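You operate a simulated robot arm through the tools that you are given. There is no shell and no other tool. Be economical: measure what you need, move in short steps, check, and stop when the job is done.

You are at the controls of a simulated two-armed robot. One attempt, no reset.

JOB
Pick up the template labelled "72" from the tall table top with one hand, pass it to the other hand and put it on the table end of the side bench.

The check looks at the end state, three seconds after you hand in, the way a careful person would. Anything else that was tipped, shoved, dropped, spilled or broken makes it a failure.

ROBOT AND FRAMES
Two 7-joint arms with two-finger grippers on one trunk, on a base that drives. Base frame: it is fixed to the floor where the robot stands at the start and does not move with it; the origin is under the middle of the robot, x ahead of it, y to its left, z up; the surface under the hand at the start is at about z = 940. Readings come in mm, degrees, newtons and seconds.
The left shoulder is at the start at [78, 151, 988], the right one opposite. With the tool pointing down near the work surface each hand reaches from about 100 to 760 mm from the robot's upright axis, wherever it stands, measured 20 degrees to its own side. Places, roughly: table end of the side bench [1400, -1100, 900]. Payload 2.54 kg a hand.
Tool frame (each hand has its own): the origin (TCP) lies between the finger pads and is the grasp point; the fingertips stand 30 mm ahead of it; z points along the fingers, y is the line along which they close. The gripper opens to 116 mm. The gripper's body begins 95 mm behind the TCP.
Orientation is that of the tool frame in the base frame, as a unit quaternion [x, y, z, w]. With the fingers straight down and closing along the base's y, the tool's x points along the base's -x, its y along +y and its z along -z.

CONTROLS
- The arms move only by the tool arm_command. It takes "left_plan", "right_plan" or both (then of equal length, played together; a hand with none holds still); each is text: rows parted by semicolons, each of 7 numbers parted by spaces: the turn, a rotation vector about the tool's x, y, z in degrees, then the shift along the tool's x, y, z in m, then the finger opening in m, from 0 to 0.116. In form: rx ry rz tx ty tz gripper; .... A call has 1 to 12 rows; each row shifts and turns the commanded pose from where the row before left it, along the tool's axes as they then stand. A row lasts 0.2 s, in which the tool goes at most 50 mm and 8.6 degrees; a call with a longer step from one row to the next is refused whole, and so is a gripper value outside its range. Where a pose cannot be reached the arm comes as near as it can. A force on the tool above 40 N (or 10 N above the force at the start of the call, whichever is more), or a blocked arm, ends the call early, and 0.2 s more pass. The fingers move at their own pace (about 72 mm/s each) and stop on an object; they squeeze with about 42 N. The grip force told is the motor's: it shows also when the fingers shut on nothing. Time passes only in rows, and 0.2 s behind the last, so rows that do not move let the fingers close. The reply holds the time, the measured pose of the TCP, the force on the tool along the base axes, the opening and the grip force, in the units named above and with some noise, with the torque about the TCP (base axes, N m) and any sound that the robot's microphone picked up, and new pictures: "pictures" is both (left out), scene, wrist or none (wrist: the cameras of the hands that moved).
- Cameras (640 x 400 px; columns grow to the right, rows downward): "scene" is now at [151.2, 23.9, 1151.8]; the picture's right is [0.20, -0.98, 0.00], its down [0.05, 0.01, -1.00] and it looks along [0.98, 0.20, 0.05] (base axes); focal length 214 px, centre (320, 200). "left" rides on the left gripper at [69, 15, -122] in its tool frame; the picture's right is [-0.21, 0.98, 0.00], its down [-0.83, -0.18, -0.53] and it looks along [-0.52, -0.11, 0.85] (tool axes); focal length 251 px, centre (320, 200). "right" rides on the right gripper at [69, -15, -122] in its tool frame; the picture's right is [0.21, 0.98, 0.00], its down [-0.83, 0.18, -0.53] and it looks along [-0.52, 0.11, 0.85] (tool axes); focal length 251 px, centre (320, 200). There is no depth. A picture from a camera that has moved, and an enlarged one, comes with that camera's place and axes in the base frame and with its lens. The place of the scene camera against the robot may be out by one fixed shift of up to 25 mm in any direction.
- move_column(by): slides the trunk up (or, below 0, down) by that many mm; the arms and the scene camera ride with it, the base frame stays. It gives what a move gives, with no picture.
- steer(legs): drives the robot by 1 to 6 legs, each [ahead, left, turn to the left] in mm, mm and degrees, along the robot's own axes; the way and the turn of a leg run together, so that a leg with both is an arc; at most 1500 mm and 180 degrees a leg. The arms and the cameras ride along, it lands a little off, and it stops where it bumps. It gives what a move gives, and a new picture of the scene camera.
- turn_head(pan, tilt): turns the head with the scene camera to pan (to the left, within 80 degrees either way) and tilt (down, from -29 to 69), counted from straight ahead of the robot. It gives what a move gives, and a new picture of the scene camera.
- inspect(camera, box): a new picture of the part [left, top, right, bottom] of that camera's present view, enlarged. It takes no simulated time.
- sign_off(): hands the job in; it is judged then, once.

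Work in short steps. Places have to be worked out from the pictures, the camera data and where the tool is seen: move nearer, look again, correct. Check each grasp and each placing, and mend what went wrong. You have 120 turns and 260 pictures in all, those below and enlarged ones among them. Open the grippers and draw the arms clear of the work before you hand the job in, unless the task says otherwise; then end with one line.

The tools are called after "Request:" by a JSON object that holds its "fn" and its "kwargs". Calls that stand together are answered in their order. arm_command: Moves the arms, as the interface text tells. Its arguments: {"type":"object","properties":{"left_plan":{"type":"string"},"right_plan":{"type":"string"},"pictures":{"type":"string","enum":["both","scene","wrist","none"]}},"required":[]} The other tools are called the same way: move_column (by) slides the trunk up or down; steer (legs) drives the base; turn_head (pan, tilt) turns the head that bears the scene camera; inspect (camera, box) takes an enlarged picture of a part of a camera's view; sign_off () hands the job in.

At the start:

```text
time_s: 0.0
left_eef_pos: [424.5, 228.6, 1188.1]
left_orientation: [0.0, 1.0, 0.0, 0.0]
left_wrist_force: [-0.8, -0.5, 0.0]
left_wrist_torque: [-0.02, 0.01, 0.01]
left_opening: 115.9
left_grip_force: 0.1
right_eef_pos: [395.4, -98.2, 1240.3]
right_orientation: [0.001, 1.0, 0.0, 0.0]
right_wrist_force: [0.6, -0.2, -0.1]
right_wrist_torque: [0.02, -0.01, 0.0]
right_opening: 116.1
right_grip_force: 0.0
trunk travel left (down, up): [-225.0, 64.0]
robot x, y, heading: [0.4, -2.8, -0.1]
head pan, tilt: [11.6, -3.0]
```

scene: 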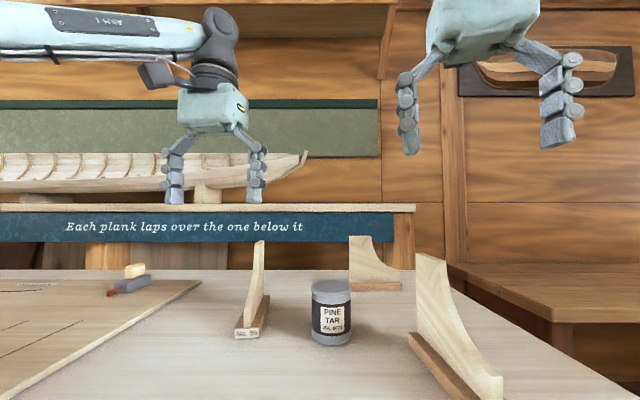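
right: 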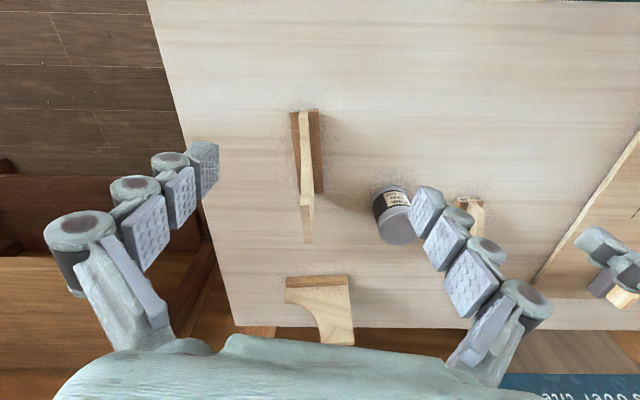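
left: 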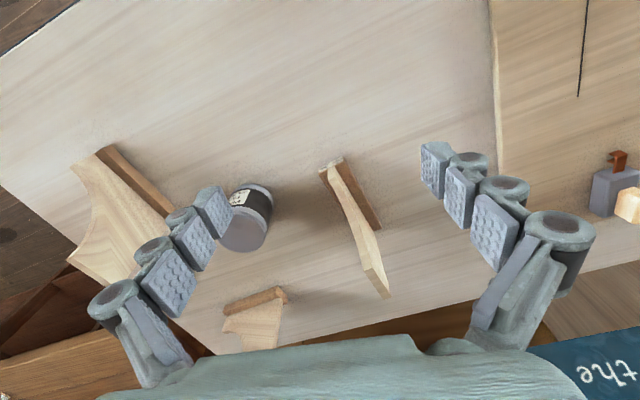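

Three templates stand on the table; I need to find which is labelled 72, so I enlarge views of each.

Request:
{"fn": "inspect", "kwargs": {"camera": "scene", "box": [220, 230, 420, 355]}}

Request:
{"fn": "inspect", "kwargs": {"camera": "scene", "box": [390, 240, 550, 400]}}

Request:
{"fn": "turn_head", "kwargs": {"pan": -25, "tilt": 30}}

```text
3.20 times, centred on (320, 292) of scene
camera zoom: at [151.2, 23.9, 1151.8], right [0.2, -0.98, 0.0], down [0.05, 0.01, -1.0], along [0.98, 0.2, 0.05], focal length 686 px, centre (320, -96)
```

zoom: 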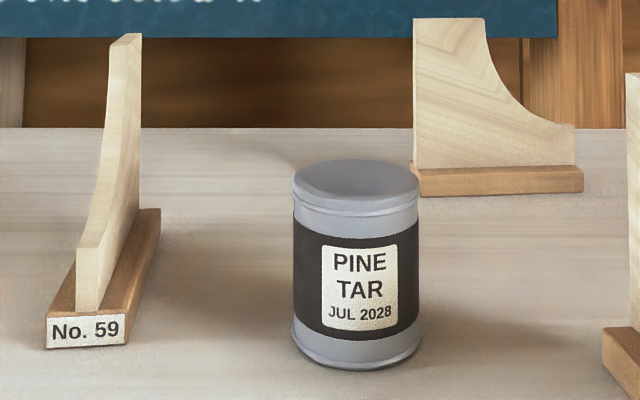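

```text
2.50 times, centred on (470, 320) of scene
camera zoom: at [151.2, 23.9, 1151.8], right [0.2, -0.98, 0.0], down [0.05, 0.01, -1.0], along [0.98, 0.2, 0.05], focal length 536 px, centre (-55, -100)
```

zoom: 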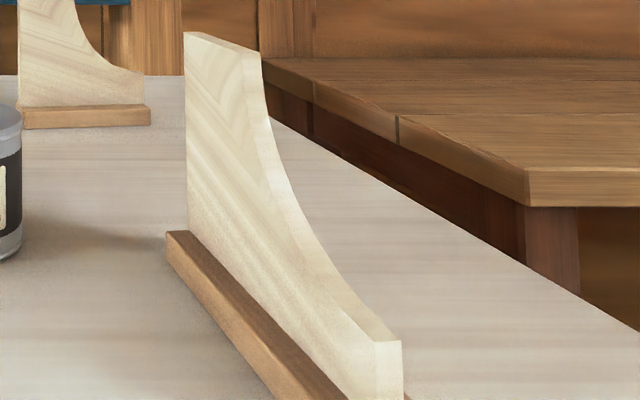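

```text
time_s: 1.0
left_eef_pos: [423.2, 229.2, 1187.5]
left_orientation: [-0.001, 1.0, -0.001, 0.001]
left_wrist_force: [0.6, -0.6, -0.2]
left_wrist_torque: [0.01, -0.02, -0.03]
left_opening: 115.7
left_grip_force: 0.0
right_eef_pos: [395.3, -96.4, 1240.0]
right_orientation: [0.0, 1.0, 0.0, 0.0]
right_wrist_force: [-0.5, -0.1, -0.8]
right_wrist_torque: [-0.06, -0.03, 0.02]
right_opening: 115.9
right_grip_force: 0.1
trunk travel left (down, up): [-225.0, 64.0]
robot x, y, heading: [-0.7, 0.6, -0.1]
head pan, tilt: [-25.0, 30.0]
camera scene: at [146.4, -32.0, 1098.8], right [-0.42, -0.91, 0.0], down [-0.45, 0.21, -0.87], along [0.79, -0.37, -0.5], focal length 214 px, centre (320, 200)
```

scene: 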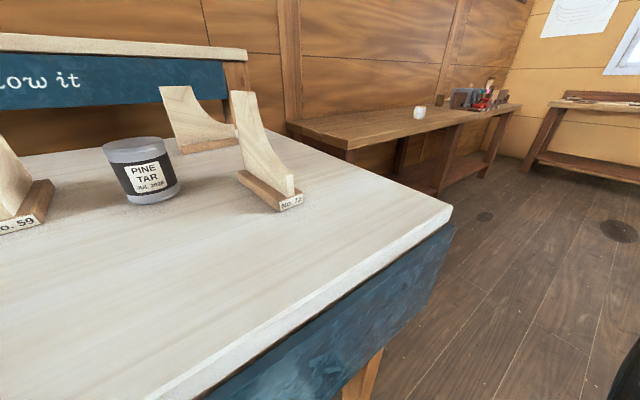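

The right template has a label on its near end; I enlarge it.

Request:
{"fn": "inspect", "kwargs": {"camera": "scene", "box": [220, 80, 320, 220]}}

Request:
{"fn": "inspect", "kwargs": {"camera": "scene", "box": [280, 50, 520, 200]}}

Request:
{"fn": "inspect", "kwargs": {"camera": "right", "box": [260, 90, 500, 350]}}

```text
2.86 times, centred on (270, 150) of scene
camera zoom: at [146.4, -32.0, 1098.8], right [-0.42, -0.91, 0.0], down [-0.45, 0.21, -0.87], along [0.79, -0.37, -0.5], focal length 613 px, centre (463, 343)
```

zoom: 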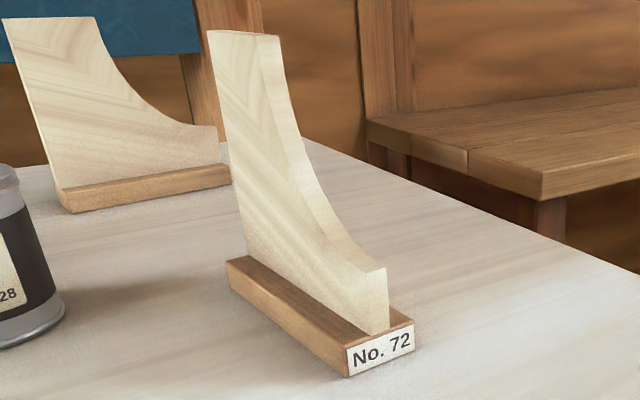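

```text
2.67 times, centred on (400, 125) of scene
camera zoom: at [146.4, -32.0, 1098.8], right [-0.42, -0.91, 0.0], down [-0.45, 0.21, -0.87], along [0.79, -0.37, -0.5], focal length 572 px, centre (107, 400)
```

zoom: 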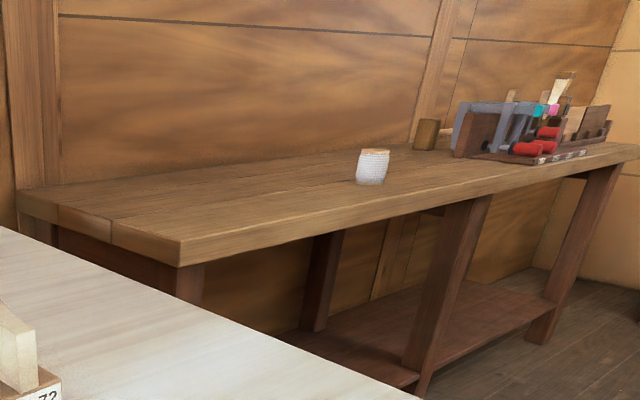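

```text
1.54 times, centred on (380, 220) of right
camera zoom: at [327.4, -113.7, 1361.9], right [-0.21, 0.98, 0.0], down [0.83, 0.18, 0.53], along [0.52, 0.11, -0.85], focal length 387 px, centre (228, 169)
```

zoom: 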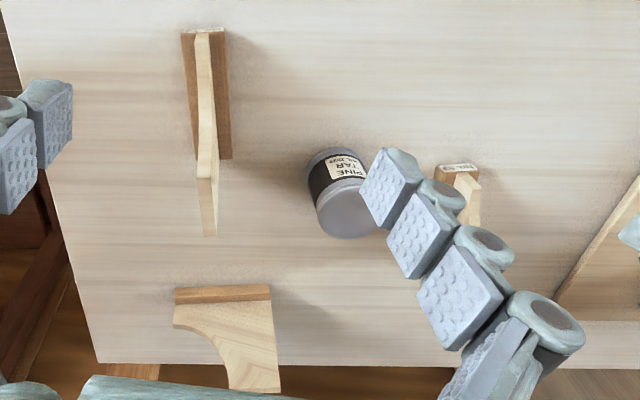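

Template 72 is the right one; from the right wrist view its base runs from about (420,-120) to (562,-83), yaw ≈14°, tall end far, board top ≈ z 1075. I yaw the right hand to match and move over it, staying high.

Request:
{"fn": "arm_command", "kwargs": {"right_plan": "0 0 -7 0 0 0 0.116; 0 0 -7 0 0 0 0.116; 0 0 0 -0.03 -0.009 0 0.116; 0 0 0 -0.03 -0.009 0 0.116; 0 0 0 0 0 0 0.116", "pictures": "both"}}

```text
time_s: 2.2
left_eef_pos: [423.2, 229.0, 1188.1]
left_orientation: [-0.001, 1.0, -0.001, 0.0]
left_wrist_force: [-0.5, -0.4, -0.3]
left_wrist_torque: [0.02, 0.01, 0.03]
left_opening: 116.1
left_grip_force: 0.0
right_eef_pos: [458.8, -101.4, 1239.2]
right_orientation: [-0.121, 0.993, 0.001, -0.001]
right_wrist_force: [-0.4, -0.4, -0.9]
right_wrist_torque: [0.03, 0.0, 0.01]
right_opening: 116.1
right_grip_force: 0.1
trunk travel left (down, up): [-225.0, 64.0]
robot x, y, heading: [2.2, -4.2, 0.1]
head pan, tilt: [-25.0, 30.0]
camera scene: at [146.2, -32.2, 1098.8], right [-0.42, -0.91, 0.0], down [-0.45, 0.21, -0.87], along [0.79, -0.37, -0.5], focal length 214 px, centre (320, 200)
camera right: at [397.0, -133.2, 1361.9], right [-0.44, 0.9, 0.0], down [0.76, 0.38, 0.53], along [0.48, 0.24, -0.85], focal length 251 px, centre (320, 200)
```

scene: 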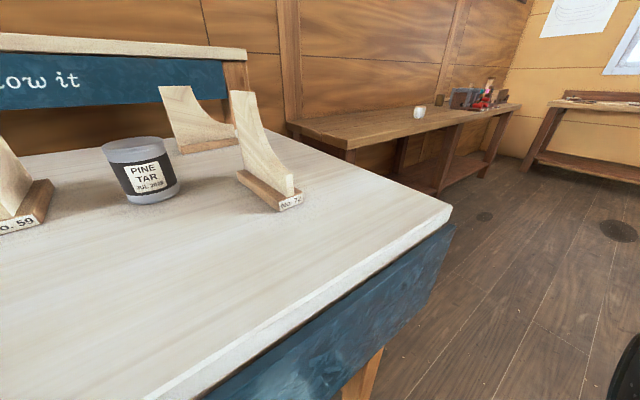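
right: 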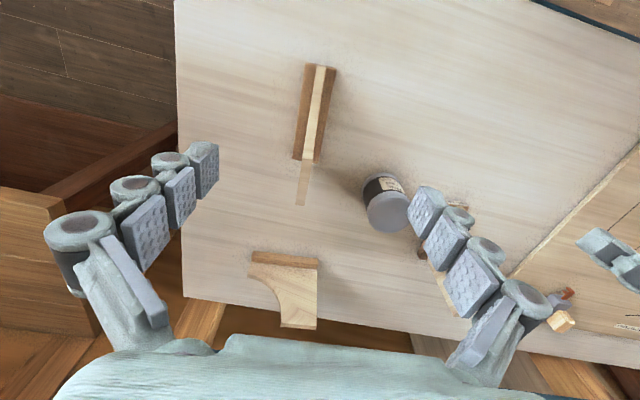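

Refined: base from (421,-117) to (562,-78), yaw ≈15.5°, board top ≈ z 1092. I tilt the right hand 20° (fingers forward) and go to a point above the grasp, at z≈1150.

Request:
{"fn": "arm_command", "kwargs": {"right_plan": "0 0 -1.5 0 0 0 0.08; 0 -7 0 0 0 0 0.08; 0 -7 0 0 0 0 0.08; 0 -6 0 0 0 0 0.08; 0 0 0 -0.01 -0.0018 0.0353 0.08; 0 0 0 -0.01 -0.0018 0.0353 0.08; 0 0 0 -0.01 -0.0018 0.0353 0.08; 0 0 0 0 0 0 0.08", "pictures": "both"}}

```text
time_s: 4.0
left_eef_pos: [421.7, 229.0, 1188.5]
left_orientation: [0.0, 1.0, -0.001, 0.001]
left_wrist_force: [-0.6, -0.8, 0.3]
left_wrist_torque: [-0.01, -0.03, -0.02]
left_opening: 116.1
left_grip_force: 0.1
right_eef_pos: [522.0, -89.7, 1151.1]
right_orientation: [-0.132, 0.976, 0.023, 0.173]
right_wrist_force: [0.5, 0.2, -0.2]
right_wrist_torque: [0.02, -0.01, 0.03]
right_opening: 80.0
right_grip_force: 0.0
trunk travel left (down, up): [-225.0, 64.0]
robot x, y, heading: [-3.6, -1.5, -0.1]
head pan, tilt: [-25.0, 30.0]
camera scene: at [146.0, -32.1, 1098.8], right [-0.42, -0.91, 0.0], down [-0.45, 0.21, -0.87], along [0.79, -0.37, -0.5], focal length 214 px, centre (320, 200)
camera right: at [423.0, -133.4, 1242.7], right [-0.45, 0.89, -0.07], down [0.52, 0.33, 0.79], along [0.72, 0.32, -0.61], focal length 251 px, centre (320, 200)
```

scene: 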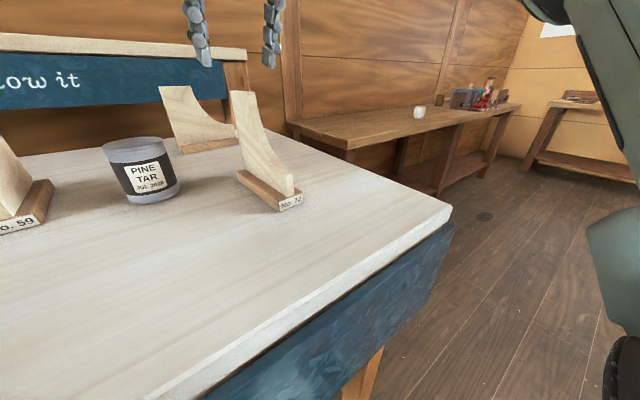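
right: 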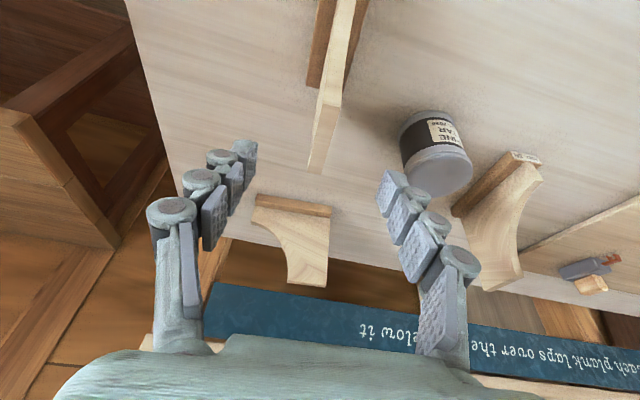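

The board's top lines up between the fingers, top ≈ z 1097. I go straight down to TCP z≈1072 with fingers still open.

Request:
{"fn": "arm_command", "kwargs": {"right_plan": "0 0 0 0.009 0 0.0247 0.08; 0 0 0 0.009 0 0.0247 0.08; 0 0 0 0.009 0 0.0247 0.08; 0 0 0 0 0 0 0.08", "pictures": "both"}}

```text
time_s: 5.0
left_eef_pos: [423.0, 229.1, 1188.7]
left_orientation: [0.0, 1.0, 0.0, 0.0]
left_wrist_force: [-0.7, -0.6, 0.0]
left_wrist_torque: [-0.03, 0.0, 0.01]
left_opening: 115.9
left_grip_force: 0.0
right_eef_pos: [521.5, -88.7, 1072.7]
right_orientation: [-0.132, 0.976, 0.023, 0.173]
right_wrist_force: [-0.3, 0.4, -0.4]
right_wrist_torque: [-0.02, -0.01, 0.01]
right_opening: 79.8
right_grip_force: 0.0
trunk travel left (down, up): [-225.0, 64.0]
robot x, y, heading: [0.6, -1.1, 0.1]
head pan, tilt: [-25.0, 30.0]
camera scene: at [146.3, -32.1, 1098.8], right [-0.42, -0.91, 0.0], down [-0.45, 0.21, -0.87], along [0.79, -0.37, -0.5], focal length 214 px, centre (320, 200)
camera right: at [423.8, -132.5, 1162.7], right [-0.45, 0.89, -0.07], down [0.52, 0.33, 0.78], along [0.72, 0.32, -0.62], focal length 251 px, centre (320, 200)
```

scene: 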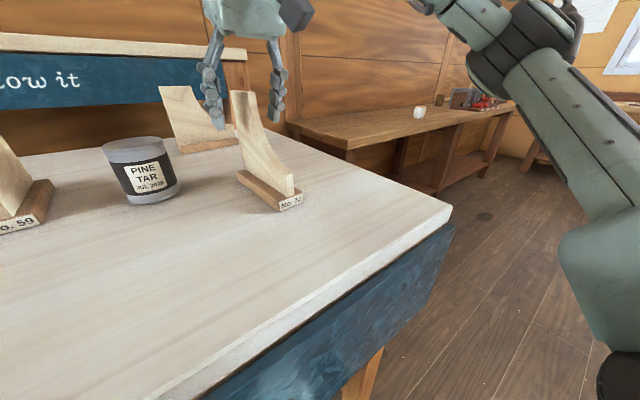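
right: 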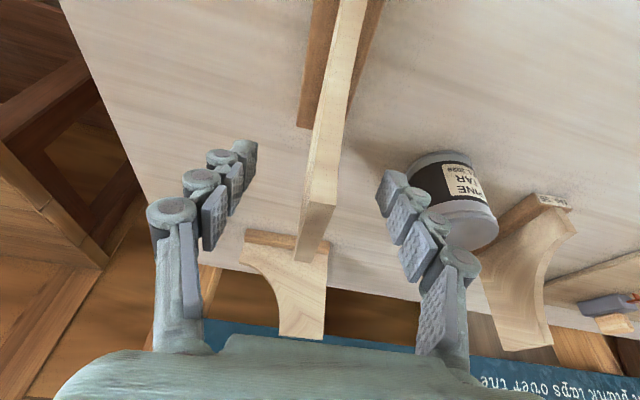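

The board stands centred between the fingers (top face x 505–563, TCP at 521). I close the right gripper.

Request:
{"fn": "arm_command", "kwargs": {"right_plan": "0 0 0 0 0 0 0.04; 0 0 0 0 0 0 0.02; 0 0 0 0 0 0 0; 0 0 0 0 0 0 0; 0 0 0 0 0 0 0; 0 0 0 0 0 0 0", "pictures": "wrist"}}

```text
time_s: 6.4
left_eef_pos: [423.0, 228.8, 1188.2]
left_orientation: [-0.001, 1.0, -0.001, 0.0]
left_wrist_force: [-0.4, -0.2, 0.4]
left_wrist_torque: [0.01, 0.01, 0.02]
left_opening: 115.7
left_grip_force: 0.1
right_eef_pos: [521.8, -88.5, 1071.5]
right_orientation: [-0.133, 0.976, 0.024, 0.172]
right_wrist_force: [0.1, -0.2, 0.2]
right_wrist_torque: [-0.01, -0.04, 0.01]
right_opening: 11.0
right_grip_force: 38.3
trunk travel left (down, up): [-225.0, 64.0]
robot x, y, heading: [0.0, 0.1, -0.1]
head pan, tilt: [-25.0, 30.0]
camera right: at [424.0, -132.5, 1162.7], right [-0.46, 0.89, -0.07], down [0.52, 0.33, 0.78], along [0.72, 0.32, -0.62], focal length 251 px, centre (320, 200)
```

right: 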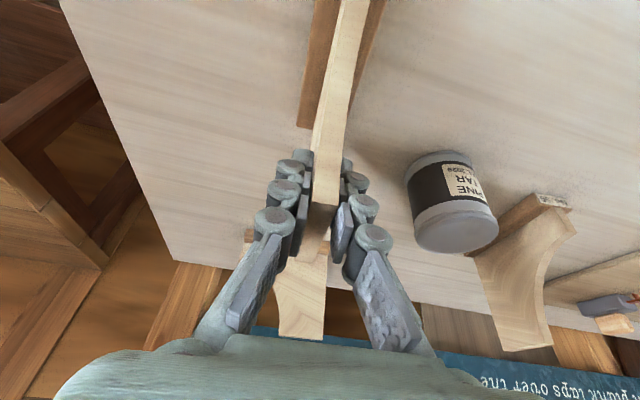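

Grip is firm (11 mm, 38 N). I lift straight up slowly.

Request:
{"fn": "arm_command", "kwargs": {"right_plan": "0 0 0 -0.0034 0 -0.0094 0; 0 0 0 -0.0068 0 -0.0188 0; 0 0 0 -0.0068 0 -0.0188 0; 0 0 0 -0.0068 0 -0.0188 0; 0 0 0 -0.0068 0 -0.0188 0; 0 0 0 -0.0068 0 -0.0188 0; 0 0 0 -0.0068 0 -0.0188 0; 0 0 0 -0.0068 0 -0.0188 0; 0 0 0 0 0 0 0", "pictures": "both"}}

```text
time_s: 8.4
left_eef_pos: [424.6, 229.5, 1188.2]
left_orientation: [0.0, 1.0, -0.001, 0.0]
left_wrist_force: [0.8, 0.6, -0.3]
left_wrist_torque: [0.0, -0.01, 0.0]
left_opening: 116.0
left_grip_force: 0.1
right_eef_pos: [520.5, -88.1, 1222.3]
right_orientation: [-0.133, 0.976, 0.023, 0.172]
right_wrist_force: [0.5, 0.3, -2.2]
right_wrist_torque: [-0.01, -0.01, 0.02]
right_opening: 11.1
right_grip_force: 37.6
trunk travel left (down, up): [-225.0, 64.0]
robot x, y, heading: [-0.8, 1.9, -0.0]
head pan, tilt: [-25.0, 30.0]
camera scene: at [146.6, -32.2, 1098.7], right [-0.42, -0.91, 0.0], down [-0.45, 0.21, -0.87], along [0.78, -0.37, -0.5], focal length 214 px, centre (320, 200)
camera right: at [422.1, -133.1, 1313.3], right [-0.46, 0.89, -0.07], down [0.52, 0.33, 0.78], along [0.72, 0.32, -0.62], focal length 251 px, centre (320, 200)
```

scene: 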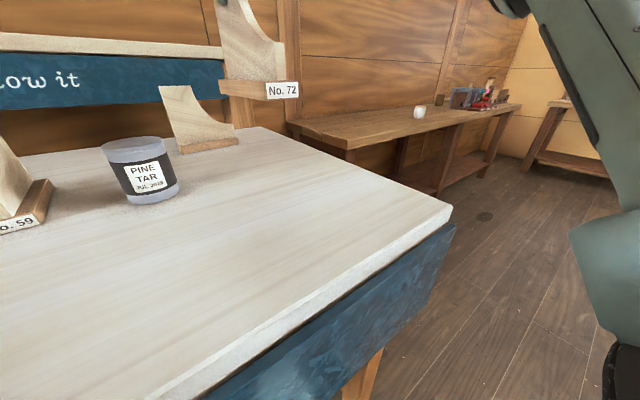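
right: 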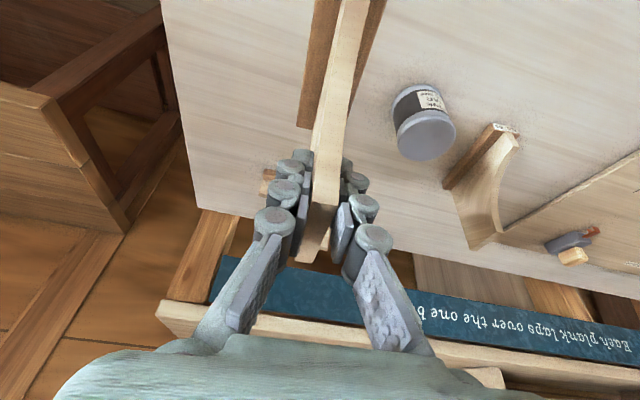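

It's held level, well clear. Now I yaw it by +75° so the low end points right and the tall edge faces the left hand.

Request:
{"fn": "arm_command", "kwargs": {"right_plan": "-2.565 0 -7.05 0 0 0 0; -2.565 0 -7.05 0 0 0 0; -2.565 0 -7.05 0 0 0 0; -2.565 0 -7.05 0 0 0 0; -2.565 0 -7.05 0 0 0 0; -2.565 0 -7.05 0 0 0 0; -2.565 0 -7.05 0 0 0 0; -2.565 0 -7.05 0 0 0 0; -2.565 0 -7.05 0 0 0 0; -2.565 0 -7.05 0 0 0 0; 0 0 0 0 0 0 0", "pictures": "both"}}

Request:
{"fn": "turn_head", "kwargs": {"pan": 0, "tilt": 0}}

```text
time_s: 10.8
left_eef_pos: [422.9, 228.9, 1187.6]
left_orientation: [0.001, 1.0, -0.001, 0.0]
left_wrist_force: [-0.6, 0.1, 0.0]
left_wrist_torque: [0.0, 0.02, 0.0]
left_opening: 115.8
left_grip_force: 0.2
right_eef_pos: [362.5, -15.2, 1137.3]
right_orientation: [0.698, -0.695, -0.124, -0.123]
right_wrist_force: [-0.1, 0.1, -1.4]
right_wrist_torque: [0.06, -0.01, 0.0]
right_opening: 11.0
right_grip_force: 38.5
right hand out of reach, approached as far as the arm can: row 5, 6, 7, 8, 9, 10
trunk travel left (down, up): [-225.0, 64.0]
robot x, y, heading: [-0.9, -2.2, 0.1]
head pan, tilt: [-25.0, 30.0]
camera scene: at [146.5, -32.2, 1098.7], right [-0.42, -0.91, 0.0], down [-0.45, 0.21, -0.87], along [0.78, -0.37, -0.5], focal length 214 px, centre (320, 200)
camera right: at [379.1, -123.4, 1227.7], right [-0.98, -0.21, -0.07], down [-0.19, 0.59, 0.78], along [-0.12, 0.78, -0.62], focal length 251 px, centre (320, 200)
```

scene: 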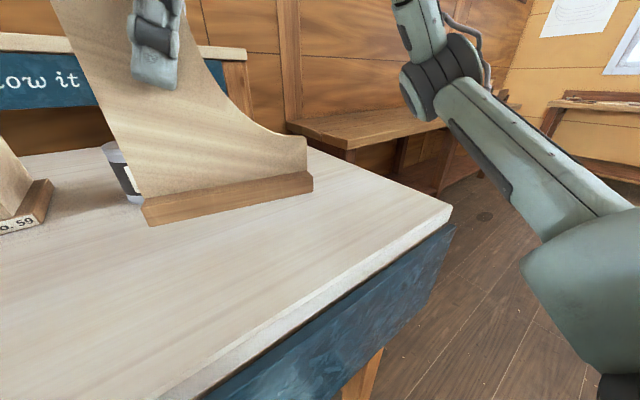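
right: 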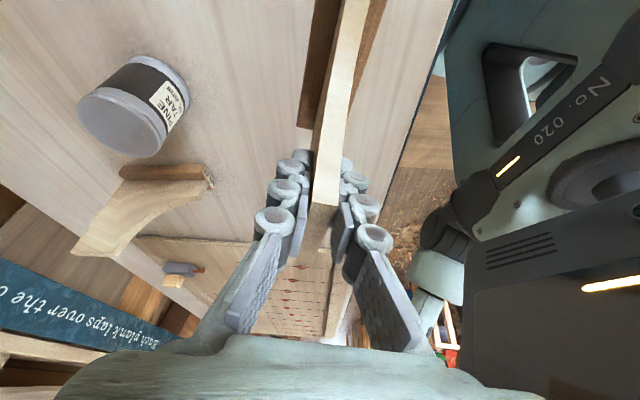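

```text
time_s: 11.8
left_eef_pos: [422.0, 228.5, 1188.1]
left_orientation: [-0.001, 1.0, -0.001, 0.0]
left_wrist_force: [0.4, 0.0, 0.7]
left_wrist_torque: [0.0, -0.01, -0.02]
left_opening: 115.8
left_grip_force: 0.1
right_eef_pos: [363.3, -14.8, 1136.0]
right_orientation: [0.698, -0.695, -0.123, -0.123]
right_wrist_force: [-0.7, 0.3, -1.8]
right_wrist_torque: [0.04, -0.04, -0.03]
right_opening: 11.0
right_grip_force: 38.3
trunk travel left (down, up): [-225.0, 64.0]
robot x, y, heading: [-1.5, -3.2, -0.2]
head pan, tilt: [0.0, 0.0]
camera scene: at [154.5, 6.0, 1147.0], right [0.0, -1.0, 0.0], down [0.0, 0.0, -1.0], along [1.0, 0.0, 0.0], focal length 214 px, centre (320, 200)
```

scene: 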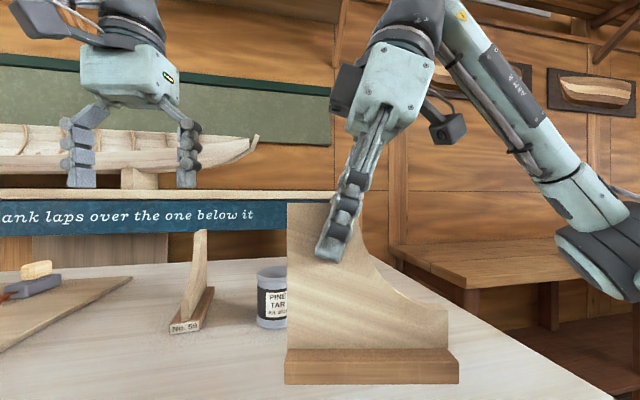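

The yaw is reached, but the hand was pulled to (363,-15,1137) at the reach limit. I test with a small upward move to see how the commanded pose carries over.

Request:
{"fn": "arm_command", "kwargs": {"right_plan": "0 0 0 -0.0068 0 -0.0188 0; 0 0 0 0 0 0 0", "pictures": "none"}}

```text
time_s: 12.4
left_eef_pos: [423.4, 229.7, 1187.7]
left_orientation: [-0.001, 1.0, -0.001, 0.0]
left_wrist_force: [-1.0, -0.2, -0.2]
left_wrist_torque: [0.02, -0.01, 0.02]
left_opening: 115.9
left_grip_force: 0.1
right_eef_pos: [356.1, -14.2, 1154.4]
right_orientation: [0.698, -0.695, -0.124, -0.123]
right_wrist_force: [0.2, 0.0, -1.1]
right_wrist_torque: [0.06, 0.03, 0.0]
right_opening: 10.7
right_grip_force: 38.3
right hand out of reach, approached as far as the arm can: row 1
trunk travel left (down, up): [-225.0, 64.0]
robot x, y, heading: [0.4, 0.8, -0.3]
head pan, tilt: [0.0, 0.0]
```

The arm restarts from its measured pose, so handover will be here: board plane x≈356, tall edge y≈+28. I yaw the left hand by −90° where it is, fingers narrowed.

Request:
{"fn": "arm_command", "kwargs": {"left_plan": "0 0 8.2 0 0 0 0.07; 0 0 8.2 0 0 0 0.07; 0 0 8.2 0 0 0 0.07; 0 0 8.2 0 0 0 0.07; 0 0 8.2 0 0 0 0.07; 0 0 8.2 0 0 0 0.07; 0 0 8.2 0 0 0 0.07; 0 0 8.2 0 0 0 0.07; 0 0 8.2 0 0 0 0.07; 0 0 8.2 0 0 0 0.07; 0 0 8.0 0 0 0 0.07; 0 0 0 0 0 0 0.07", "pictures": "scene"}}

```text
time_s: 15.0
left_eef_pos: [309.8, 98.0, 1064.1]
left_orientation: [0.707, 0.708, 0.0, 0.002]
left_wrist_force: [-0.9, 0.3, 0.1]
left_wrist_torque: [0.0, 0.0, 0.0]
left_opening: 70.1
left_grip_force: 0.0
left hand out of reach, approached as far as the arm can: row 4, 5, 6, 7, 8, 9, 10, 11
right_eef_pos: [357.0, -13.3, 1153.3]
right_orientation: [0.698, -0.694, -0.124, -0.124]
right_wrist_force: [0.2, 0.8, -0.8]
right_wrist_torque: [-0.01, -0.01, 0.01]
right_opening: 11.2
right_grip_force: 38.1
trunk travel left (down, up): [-225.0, 64.0]
robot x, y, heading: [1.5, 0.8, -0.2]
head pan, tilt: [0.0, 0.0]
camera scene: at [154.5, 6.2, 1147.1], right [0.0, -1.0, 0.0], down [0.0, 0.0, -1.0], along [1.0, 0.0, 0.0], focal length 214 px, centre (320, 200)
```

scene: 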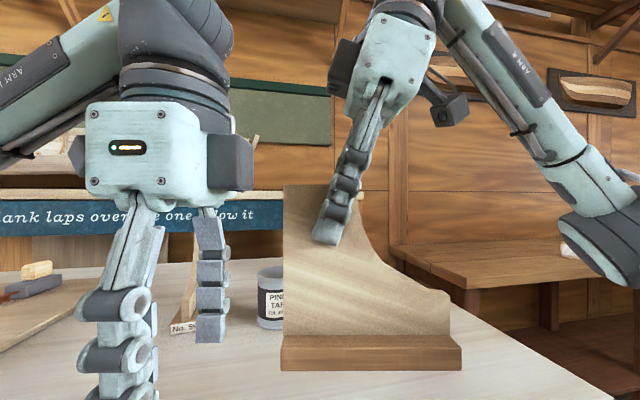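

Left hand reached the yaw but was drawn to (310,98,1064). I tilt it 45° inward, which should ease the wrist, backing off upward along its axis.

Request:
{"fn": "arm_command", "kwargs": {"left_plan": "0 -7.5 0 0 0 -0.015 0.07; 0 -7.5 0 0 0 -0.015 0.07; 0 -7.5 0 0 0 -0.015 0.07; 0 -7.5 0 0 0 -0.015 0.07; 0 -7.5 0 0 0 -0.015 0.07; 0 -7.5 0 0 0 -0.015 0.07; 0 0 0 0 0 0 0.07", "pictures": "scene"}}

```text
time_s: 16.6
left_eef_pos: [310.3, 125.3, 1146.9]
left_orientation: [0.653, 0.654, -0.271, 0.272]
left_wrist_force: [-0.1, 0.8, 0.8]
left_wrist_torque: [-0.04, 0.01, 0.0]
left_opening: 70.2
left_grip_force: 0.1
right_eef_pos: [355.2, -12.8, 1154.5]
right_orientation: [0.698, -0.694, -0.124, -0.124]
right_wrist_force: [-0.5, 0.0, -1.7]
right_wrist_torque: [0.05, -0.01, 0.04]
right_opening: 11.1
right_grip_force: 38.3
trunk travel left (down, up): [-225.0, 64.0]
robot x, y, heading: [0.7, 3.5, 0.3]
head pan, tilt: [0.0, 0.0]
camera scene: at [154.5, 6.0, 1147.1], right [0.0, -1.0, 0.0], down [0.0, 0.0, -1.0], along [1.0, 0.0, 0.0], focal length 214 px, centre (320, 200)
```

scene: 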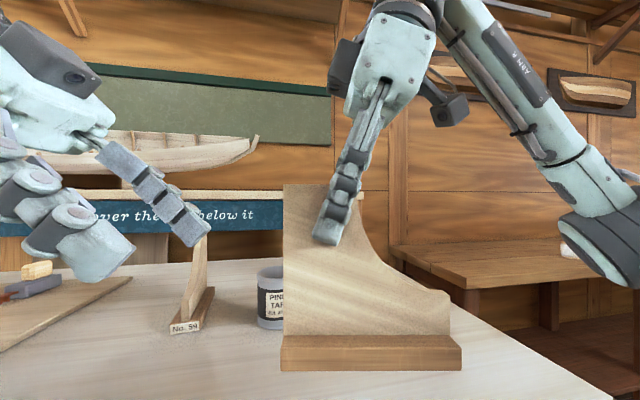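

The left tilt is reached freely. I shift it into the board plane (x≈356) and up onto the approach line, then look through the left wrist camera.

Request:
{"fn": "arm_command", "kwargs": {"left_plan": "0 0 0 -0.0195 0.023 -0.0195 0.07; 0 0 0 -0.0195 0.023 -0.0195 0.07; 0 0 0 0 0 0 0.07", "pictures": "both"}}

```text
time_s: 17.4
left_eef_pos: [352.2, 122.9, 1200.3]
left_orientation: [0.652, 0.654, -0.272, 0.271]
left_wrist_force: [0.1, 0.0, 0.3]
left_wrist_torque: [-0.01, -0.01, -0.02]
left_opening: 70.0
left_grip_force: 0.0
left hand out of reach, approached as far as the arm can: row 2
right_eef_pos: [357.0, -12.7, 1153.6]
right_orientation: [0.698, -0.695, -0.124, -0.124]
right_wrist_force: [0.8, 0.1, -1.8]
right_wrist_torque: [0.01, 0.0, -0.01]
right_opening: 10.9
right_grip_force: 38.7
trunk travel left (down, up): [-225.0, 64.0]
robot x, y, heading: [1.7, 4.1, 0.1]
head pan, tilt: [0.0, 0.0]
camera scene: at [154.6, 6.2, 1147.1], right [0.0, -1.0, 0.0], down [0.0, 0.0, -1.0], along [1.0, 0.0, 0.0], focal length 214 px, centre (320, 200)
camera left: at [367.9, 258.0, 1237.2], right [0.98, -0.15, 0.15], down [-0.18, -0.2, 0.96], along [-0.11, -0.97, -0.23], focal length 251 px, centre (320, 200)
```

scene: 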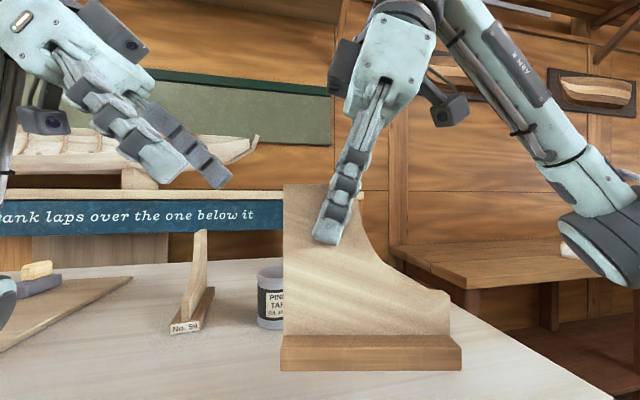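
left: 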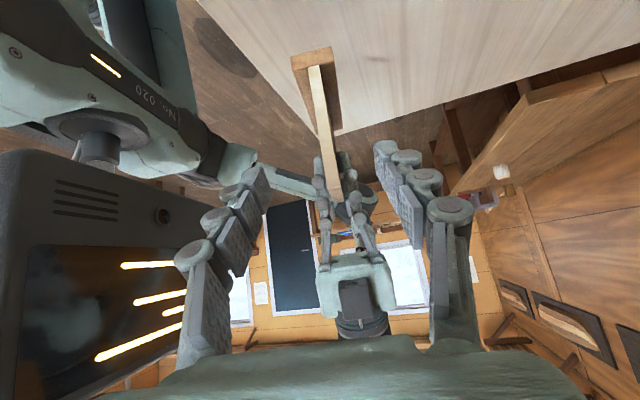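

The tall edge is seen at (357, 28), z 1040–1180, matching. I advance the left hand 95 mm along its axis and check.

Request:
{"fn": "arm_command", "kwargs": {"left_plan": "0 0 0 -0.001 0.002 0.032 0.07; 0 0 0 -0.001 0.002 0.032 0.07; 0 0 0 -0.001 0.001 0.031 0.07; 0 0 0 0 0 0 0.07", "pictures": "both"}}

```text
time_s: 18.4
left_eef_pos: [352.5, 55.1, 1138.5]
left_orientation: [0.653, 0.654, -0.266, 0.275]
left_wrist_force: [0.2, 0.0, 0.0]
left_wrist_torque: [0.02, 0.0, -0.03]
left_opening: 69.7
left_grip_force: 0.0
right_eef_pos: [354.8, -12.5, 1156.3]
right_orientation: [0.699, -0.694, -0.122, -0.124]
right_wrist_force: [-0.6, 0.2, -1.3]
right_wrist_torque: [0.07, 0.01, 0.02]
right_opening: 10.9
right_grip_force: 37.5
trunk travel left (down, up): [-225.0, 64.0]
robot x, y, heading: [-4.7, -0.7, -0.3]
head pan, tilt: [0.0, 0.0]
camera scene: at [152.5, 6.0, 1148.7], right [0.0, -1.0, 0.0], down [0.0, 0.0, -1.0], along [1.0, 0.0, 0.0], focal length 214 px, centre (320, 200)
camera left: at [368.2, 190.0, 1176.2], right [0.98, -0.15, 0.16], down [-0.19, -0.21, 0.96], along [-0.11, -0.97, -0.23], focal length 251 px, centre (320, 200)
```

scene: 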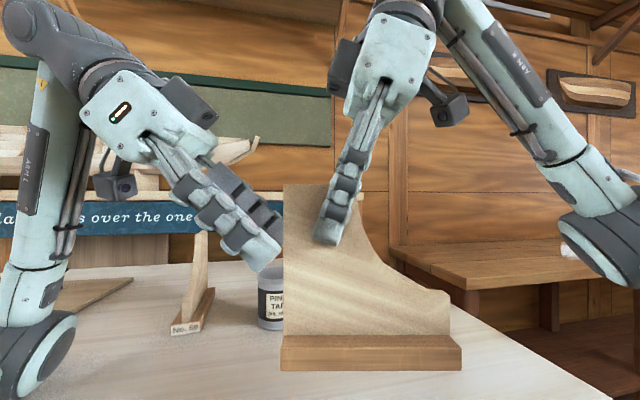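
left: 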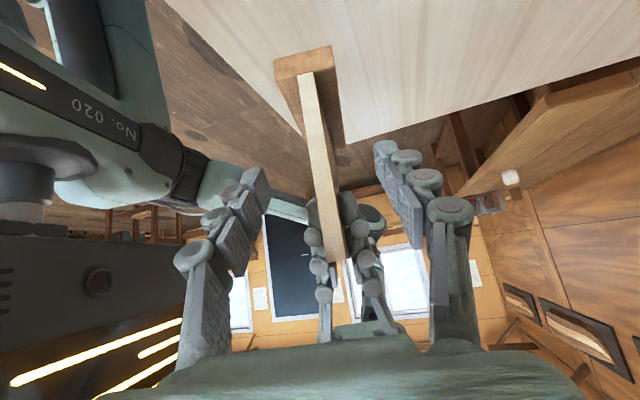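

Board is centred between the left fingers. I advance the last ~66 mm so the pads straddle the board below the right fingertips.

Request:
{"fn": "arm_command", "kwargs": {"left_plan": "0 0 0 0 0.001 0.022 0.07; 0 0 0 0 0.001 0.022 0.07; 0 0 0 0 0.001 0.022 0.07; 0 0 0 0 0 0 0.07", "pictures": "both"}}

```text
time_s: 19.6
left_eef_pos: [343.1, 14.8, 1119.1]
left_orientation: [0.659, 0.647, -0.226, 0.311]
left_wrist_force: [-0.2, 0.9, 0.1]
left_wrist_torque: [0.02, -0.03, -0.02]
left_opening: 69.7
left_grip_force: 0.0
right_eef_pos: [345.9, -13.3, 1155.2]
right_orientation: [0.701, -0.692, -0.121, -0.126]
right_wrist_force: [0.1, 0.3, -0.8]
right_wrist_torque: [-0.02, 0.01, -0.01]
right_opening: 11.1
right_grip_force: 38.2
trunk travel left (down, up): [-225.0, 64.0]
robot x, y, heading: [-2.6, 3.2, 0.4]
head pan, tilt: [0.0, 0.0]
stopped in row 4 (left hand): the arm was blocked; the commanded pose is now the measured one
camera scene: at [145.4, 4.7, 1146.7], right [0.01, -1.0, 0.0], down [0.01, 0.0, -1.0], along [1.0, 0.01, 0.01], focal length 214 px, centre (320, 200)
camera left: at [348.9, 148.5, 1158.5], right [0.96, -0.12, 0.27], down [-0.29, -0.22, 0.93], along [-0.06, -0.97, -0.24], focal length 251 px, centre (320, 200)
```

scene: 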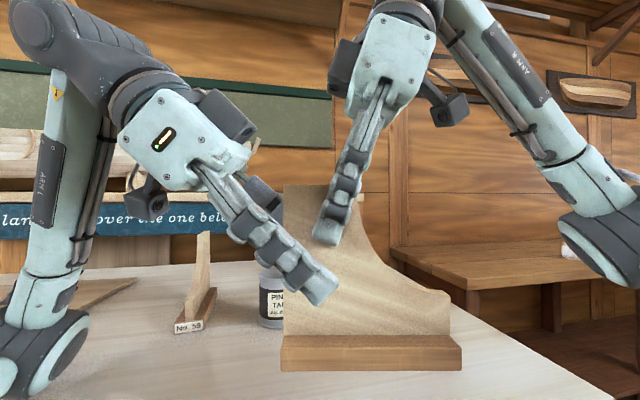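
left: 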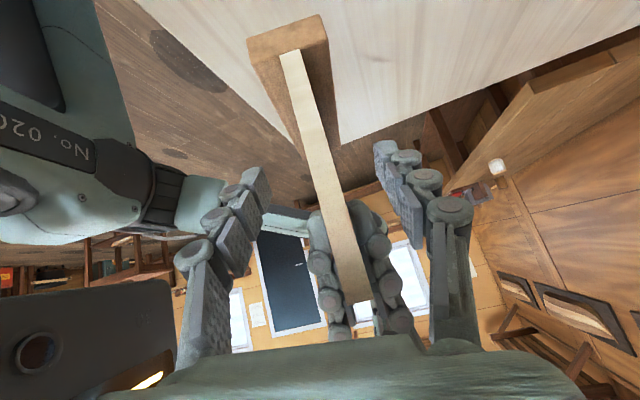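

The left arm got blocked – its low elbow seems to press on the table and rocked the robot slightly. I back the left hand off 40 mm, then raise the column so the elbow clears.

Request:
{"fn": "arm_command", "kwargs": {"left_plan": "0 0 0 0 0 -0.02 0.07; 0 0 0 0 0 -0.02 0.07; 0 0 0 0 0 0 0.07", "pictures": "none"}}

Request:
{"fn": "move_column", "kwargs": {"by": 62}}

Request:
{"fn": "turn_head", "kwargs": {"pan": 25, "tilt": 35}}

```text
time_s: 20.4
left_eef_pos: [349.4, 41.7, 1141.9]
left_orientation: [0.657, 0.649, -0.236, 0.302]
left_wrist_force: [0.2, -0.5, -0.5]
left_wrist_torque: [-0.01, 0.0, -0.04]
left_opening: 69.8
left_grip_force: 0.0
right_eef_pos: [356.4, -12.1, 1153.7]
right_orientation: [0.699, -0.693, -0.124, -0.123]
right_wrist_force: [1.0, 0.0, -1.7]
right_wrist_torque: [0.04, -0.02, 0.01]
right_opening: 11.2
right_grip_force: 38.5
trunk travel left (down, up): [-225.0, 64.0]
robot x, y, heading: [1.2, -0.2, 0.2]
head pan, tilt: [0.0, 0.0]
```

```text
time_s: 21.4
left_eef_pos: [349.7, 42.9, 1204.1]
left_orientation: [0.657, 0.648, -0.237, 0.303]
left_wrist_force: [0.0, 0.0, 0.4]
left_wrist_torque: [-0.01, 0.01, -0.02]
left_opening: 70.2
left_grip_force: 0.1
right_eef_pos: [356.3, -11.9, 1216.6]
right_orientation: [0.699, -0.694, -0.123, -0.123]
right_wrist_force: [0.7, -0.1, -0.9]
right_wrist_torque: [0.01, 0.0, 0.0]
right_opening: 10.9
right_grip_force: 38.1
trunk travel left (down, up): [-287.0, 2.0]
robot x, y, heading: [-0.0, 0.7, 0.0]
head pan, tilt: [0.0, 0.0]
```

```text
time_s: 22.4
left_eef_pos: [348.2, 41.2, 1204.0]
left_orientation: [0.658, 0.648, -0.237, 0.302]
left_wrist_force: [0.8, 0.6, -0.3]
left_wrist_torque: [0.0, -0.03, 0.0]
left_opening: 70.0
left_grip_force: 0.1
right_eef_pos: [356.5, -12.2, 1215.1]
right_orientation: [0.699, -0.693, -0.124, -0.123]
right_wrist_force: [0.1, -0.3, -1.9]
right_wrist_torque: [0.0, 0.01, 0.0]
right_opening: 11.2
right_grip_force: 38.5
trunk travel left (down, up): [-287.0, 2.0]
robot x, y, heading: [2.6, 0.5, 0.0]
head pan, tilt: [25.0, 35.0]
camera scene: at [144.0, 44.2, 1153.0], right [0.42, -0.91, 0.0], down [-0.52, -0.24, -0.82], along [0.74, 0.35, -0.57], focal length 214 px, centre (320, 200)
```

scene: 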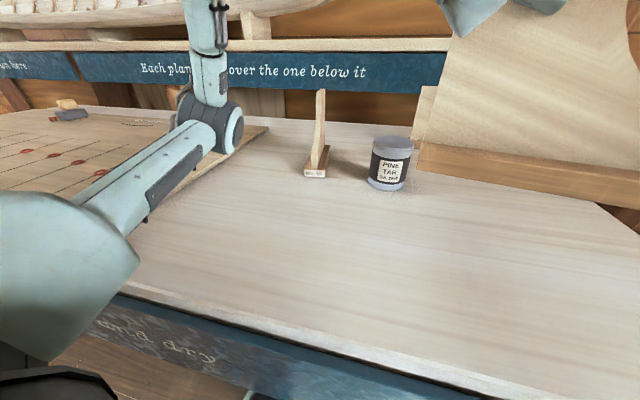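

The elbow had come down on the drawing-board area; now it's clear. I back the robot away from the table so the handover happens in free space.

Request:
{"fn": "steer", "kwargs": {"legs": [[-450, 0, 0]]}}

Request:
{"fn": "turn_head", "kwargs": {"pan": 0, "tilt": 10}}

```text
time_s: 25.2
left_eef_pos: [-112.6, 42.7, 1205.5]
left_orientation: [0.654, 0.652, -0.234, 0.304]
left_wrist_force: [-1.0, 0.6, -0.9]
left_wrist_torque: [0.02, 0.0, 0.01]
left_opening: 70.2
left_grip_force: 0.0
right_eef_pos: [-105.0, -10.4, 1216.0]
right_orientation: [0.703, -0.69, -0.124, -0.122]
right_wrist_force: [0.3, 1.5, -1.5]
right_wrist_torque: [0.02, -0.04, 0.02]
right_opening: 11.0
right_grip_force: 38.2
trunk travel left (down, up): [-287.0, 2.0]
robot x, y, heading: [-462.2, -4.7, 0.7]
head pan, tilt: [25.0, 35.0]
camera scene: at [-318.0, 42.3, 1153.0], right [0.43, -0.9, 0.0], down [-0.52, -0.25, -0.82], along [0.74, 0.36, -0.57], focal length 214 px, centre (320, 200)
```

scene: 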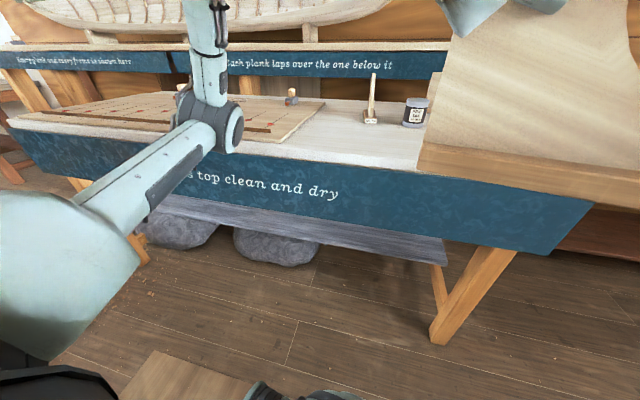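

```text
time_s: 26.1
left_eef_pos: [-112.0, 41.3, 1205.9]
left_orientation: [0.654, 0.652, -0.235, 0.304]
left_wrist_force: [-0.5, 0.8, -0.2]
left_wrist_torque: [0.01, 0.01, -0.01]
left_opening: 70.1
left_grip_force: 0.0
right_eef_pos: [-105.1, -11.3, 1216.5]
right_orientation: [0.702, -0.69, -0.124, -0.123]
right_wrist_force: [-0.4, 0.3, -1.8]
right_wrist_torque: [0.07, 0.02, -0.01]
right_opening: 11.3
right_grip_force: 38.2
trunk travel left (down, up): [-287.0, 2.0]
robot x, y, heading: [-464.2, 0.1, 0.7]
head pan, tilt: [0.0, 10.0]
camera scene: at [-304.0, 5.3, 1193.0], right [0.01, -1.0, 0.0], down [-0.17, 0.0, -0.98], along [0.98, 0.01, -0.17], focal length 214 px, centre (320, 200)
```

scene: 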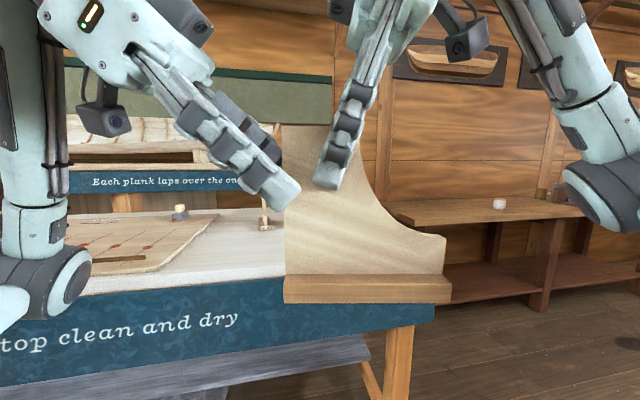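

Free space and all table items are undisturbed. I correct the left roll by 5° and move in to grip below the right fingertips.

Request:
{"fn": "arm_command", "kwargs": {"left_plan": "5.1 0 0 0 0.006 0 0.07; 0 0 0 0.015 0 0 0.07; 0 0 0 0 0 0.02 0.07; 0 0 0 0 0 0.02 0.07; 0 0 0 0 0 0.02 0.07; 0 0 0 0 0 0 0.07", "pictures": "both"}}

```text
time_s: 27.5
left_eef_pos: [-106.7, 10.7, 1151.2]
left_orientation: [0.667, 0.64, -0.265, 0.275]
left_wrist_force: [-0.3, 0.4, 0.3]
left_wrist_torque: [0.01, 0.0, 0.01]
left_opening: 69.9
left_grip_force: 0.1
right_eef_pos: [-105.3, -11.5, 1216.2]
right_orientation: [0.702, -0.69, -0.125, -0.122]
right_wrist_force: [-0.1, 0.2, -1.9]
right_wrist_torque: [0.04, 0.02, -0.01]
right_opening: 11.0
right_grip_force: 38.8
trunk travel left (down, up): [-287.0, 2.0]
robot x, y, heading: [-457.3, -4.0, 0.6]
head pan, tilt: [0.0, 10.0]
camera scene: at [-304.1, 5.3, 1193.1], right [0.01, -1.0, 0.0], down [-0.17, 0.0, -0.98], along [0.98, 0.01, -0.17], focal length 214 px, centre (320, 200)
camera left: at [-89.0, 145.9, 1189.5], right [0.97, -0.18, 0.18], down [-0.22, -0.2, 0.96], along [-0.14, -0.96, -0.24], focal length 251 px, centre (320, 200)
```

scene: 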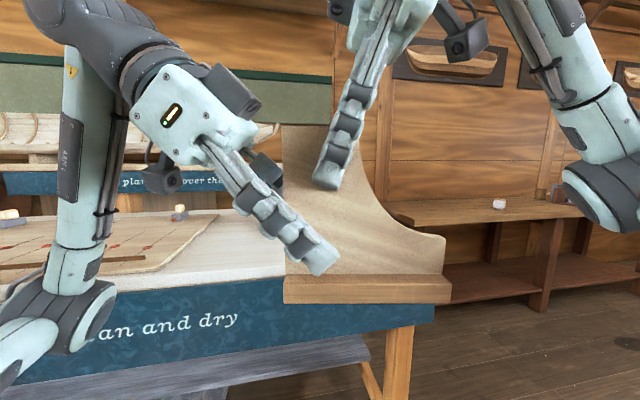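
left: 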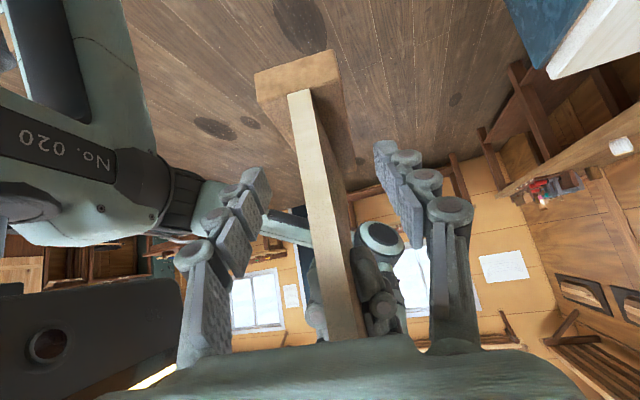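

Left fingers straddle the board well below the right fingers. I trim orientation by 3° and close the left gripper.

Request:
{"fn": "arm_command", "kwargs": {"left_plan": "-0.7 0 -3 0 0.001 0 0.07; 0 0 0 0 0 0 0.04; 0 0 0 0 0 0 0.025; 0 0 0 0 0 0 0.01; 0 0 0 0 0 0 0; 0 0 0 0 0 0 0; 0 0 0 0 0 0 0", "pictures": "both"}}

```text
time_s: 29.1
left_eef_pos: [-106.6, 11.6, 1151.2]
left_orientation: [0.648, 0.659, -0.267, 0.272]
left_wrist_force: [1.9, -1.2, 0.3]
left_wrist_torque: [0.07, 0.04, 0.12]
left_opening: 11.1
left_grip_force: 37.5
right_eef_pos: [-104.6, -11.5, 1215.1]
right_orientation: [0.702, -0.69, -0.125, -0.123]
right_wrist_force: [-3.0, 1.5, 0.2]
right_wrist_torque: [0.06, 0.11, -0.06]
right_opening: 11.2
right_grip_force: 38.4
trunk travel left (down, up): [-287.0, 2.0]
robot x, y, heading: [-461.0, 1.3, 0.5]
head pan, tilt: [0.0, 10.0]
camera scene: at [-304.0, 5.3, 1193.1], right [0.01, -1.0, 0.0], down [-0.17, 0.0, -0.98], along [0.98, 0.01, -0.17], focal length 214 px, centre (320, 200)
camera left: at [-92.7, 146.3, 1189.5], right [0.98, -0.14, 0.15], down [-0.18, -0.21, 0.96], along [-0.1, -0.97, -0.23], focal length 251 px, centre (320, 200)
```

scene: 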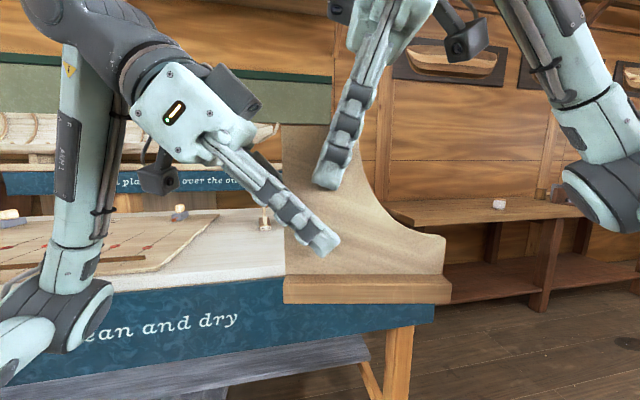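
left: 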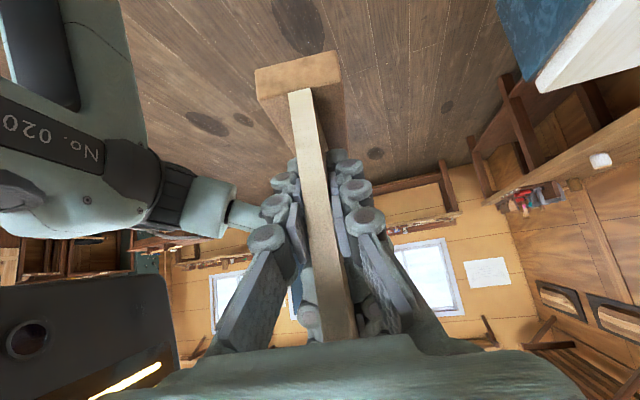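

Left grip is firm on the board (11 mm, 37 N). I open the right hand and withdraw it along its own axis.

Request:
{"fn": "arm_command", "kwargs": {"right_plan": "0 0 0 0 0 0 0.03; 0 0 0 0 0 0 0.06; 0 0 0 0 0 0 0.06; 0 0 0 0 0 -0.03 0.06; 0 0 0 0 0 -0.04 0.06; 0 0 0 0 0 -0.04 0.06; 0 0 0 0 0 0 0.06", "pictures": "scene"}}

```text
time_s: 30.7
left_eef_pos: [-105.5, 10.3, 1153.4]
left_orientation: [0.648, 0.66, -0.267, 0.272]
left_wrist_force: [0.1, 0.0, -0.2]
left_wrist_torque: [0.1, 0.03, 0.02]
left_opening: 11.3
left_grip_force: 38.1
right_eef_pos: [-155.6, -29.4, 1288.1]
right_orientation: [0.702, -0.691, -0.125, -0.122]
right_wrist_force: [0.3, 0.3, 1.0]
right_wrist_torque: [-0.01, 0.0, -0.02]
right_opening: 59.8
right_grip_force: 0.2
right hand out of reach, approached as far as the arm can: row 4, 5, 6
trunk travel left (down, up): [-287.0, 2.0]
robot x, y, heading: [-459.2, -1.4, 0.6]
head pan, tilt: [0.0, 10.0]
camera scene: at [-303.7, 5.3, 1193.0], right [0.01, -1.0, 0.0], down [-0.17, 0.0, -0.98], along [0.98, 0.01, -0.17], focal length 214 px, centre (320, 200)
```

scene: 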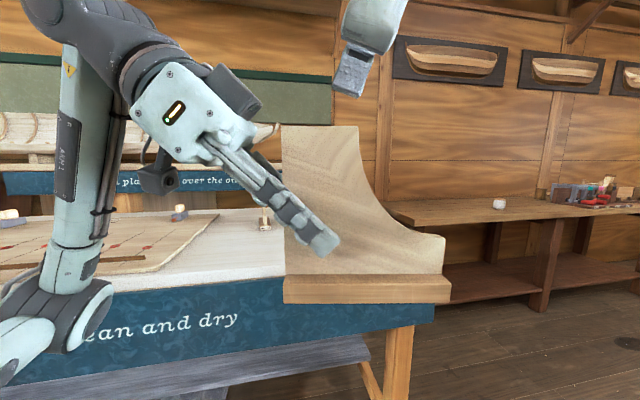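

The right hand is free and the left alone holds the template. I move the right hand out to the right side and unwind its yaw.

Request:
{"fn": "arm_command", "kwargs": {"right_plan": "0 0 0 0.035 0 -0.015 0.06; 0 0 0 0.035 0 -0.015 0.06; 0 0 0 0.035 0 -0.015 0.06; 0 0 0 0.035 0 -0.015 0.06; 2.565 0 7.05 0 0 0 0.06; 2.565 0 7.05 0 0 0 0.06; 2.565 0 7.05 0 0 0 0.06; 2.565 0 7.05 0 0 0 0.06; 2.565 0 7.05 0 0 0 0.06; 2.565 0 7.05 0 0 0 0.06; 2.565 0 7.05 0 0 0 0.06; 2.565 0 7.05 0 0 0 0.06", "pictures": "none"}}

Request:
{"fn": "turn_head", "kwargs": {"pan": -50, "tilt": 12}}

```text
time_s: 33.3
left_eef_pos: [-105.9, 10.5, 1151.8]
left_orientation: [0.648, 0.659, -0.267, 0.272]
left_wrist_force: [-0.1, 0.8, 0.6]
left_wrist_torque: [0.07, -0.01, 0.0]
left_opening: 11.2
left_grip_force: 38.4
right_eef_pos: [-204.8, -133.0, 1250.8]
right_orientation: [-0.261, 0.949, 0.048, 0.168]
right_wrist_force: [6.9, -13.4, 7.5]
right_wrist_torque: [1.51, 1.29, 0.98]
right_opening: 60.0
right_grip_force: 0.0
right hand out of reach, approached as far as the arm can: row 1, 2, 3, 4
trunk travel left (down, up): [-287.0, 2.0]
robot x, y, heading: [-463.0, 2.2, 0.7]
head pan, tilt: [0.0, 10.0]
```

```text
time_s: 34.5
left_eef_pos: [-105.3, 11.2, 1152.9]
left_orientation: [0.648, 0.659, -0.268, 0.272]
left_wrist_force: [0.1, -0.6, -0.3]
left_wrist_torque: [0.09, 0.01, -0.02]
left_opening: 11.1
left_grip_force: 38.4
right_eef_pos: [-204.2, -132.7, 1250.3]
right_orientation: [-0.264, 0.949, 0.047, 0.167]
right_wrist_force: [0.0, 0.2, -0.3]
right_wrist_torque: [0.01, -0.03, 0.0]
right_opening: 60.0
right_grip_force: 0.0
trunk travel left (down, up): [-287.0, 2.0]
robot x, y, heading: [-463.8, -1.9, 0.8]
head pan, tilt: [-50.0, 12.0]
camera scene: at [-336.2, -66.5, 1189.8], right [-0.76, -0.65, 0.0], down [-0.14, 0.16, -0.98], along [0.64, -0.74, -0.21], focal length 214 px, centre (320, 200)
```

scene: 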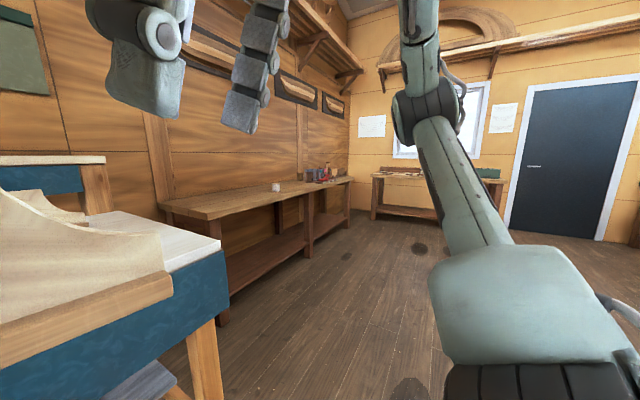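

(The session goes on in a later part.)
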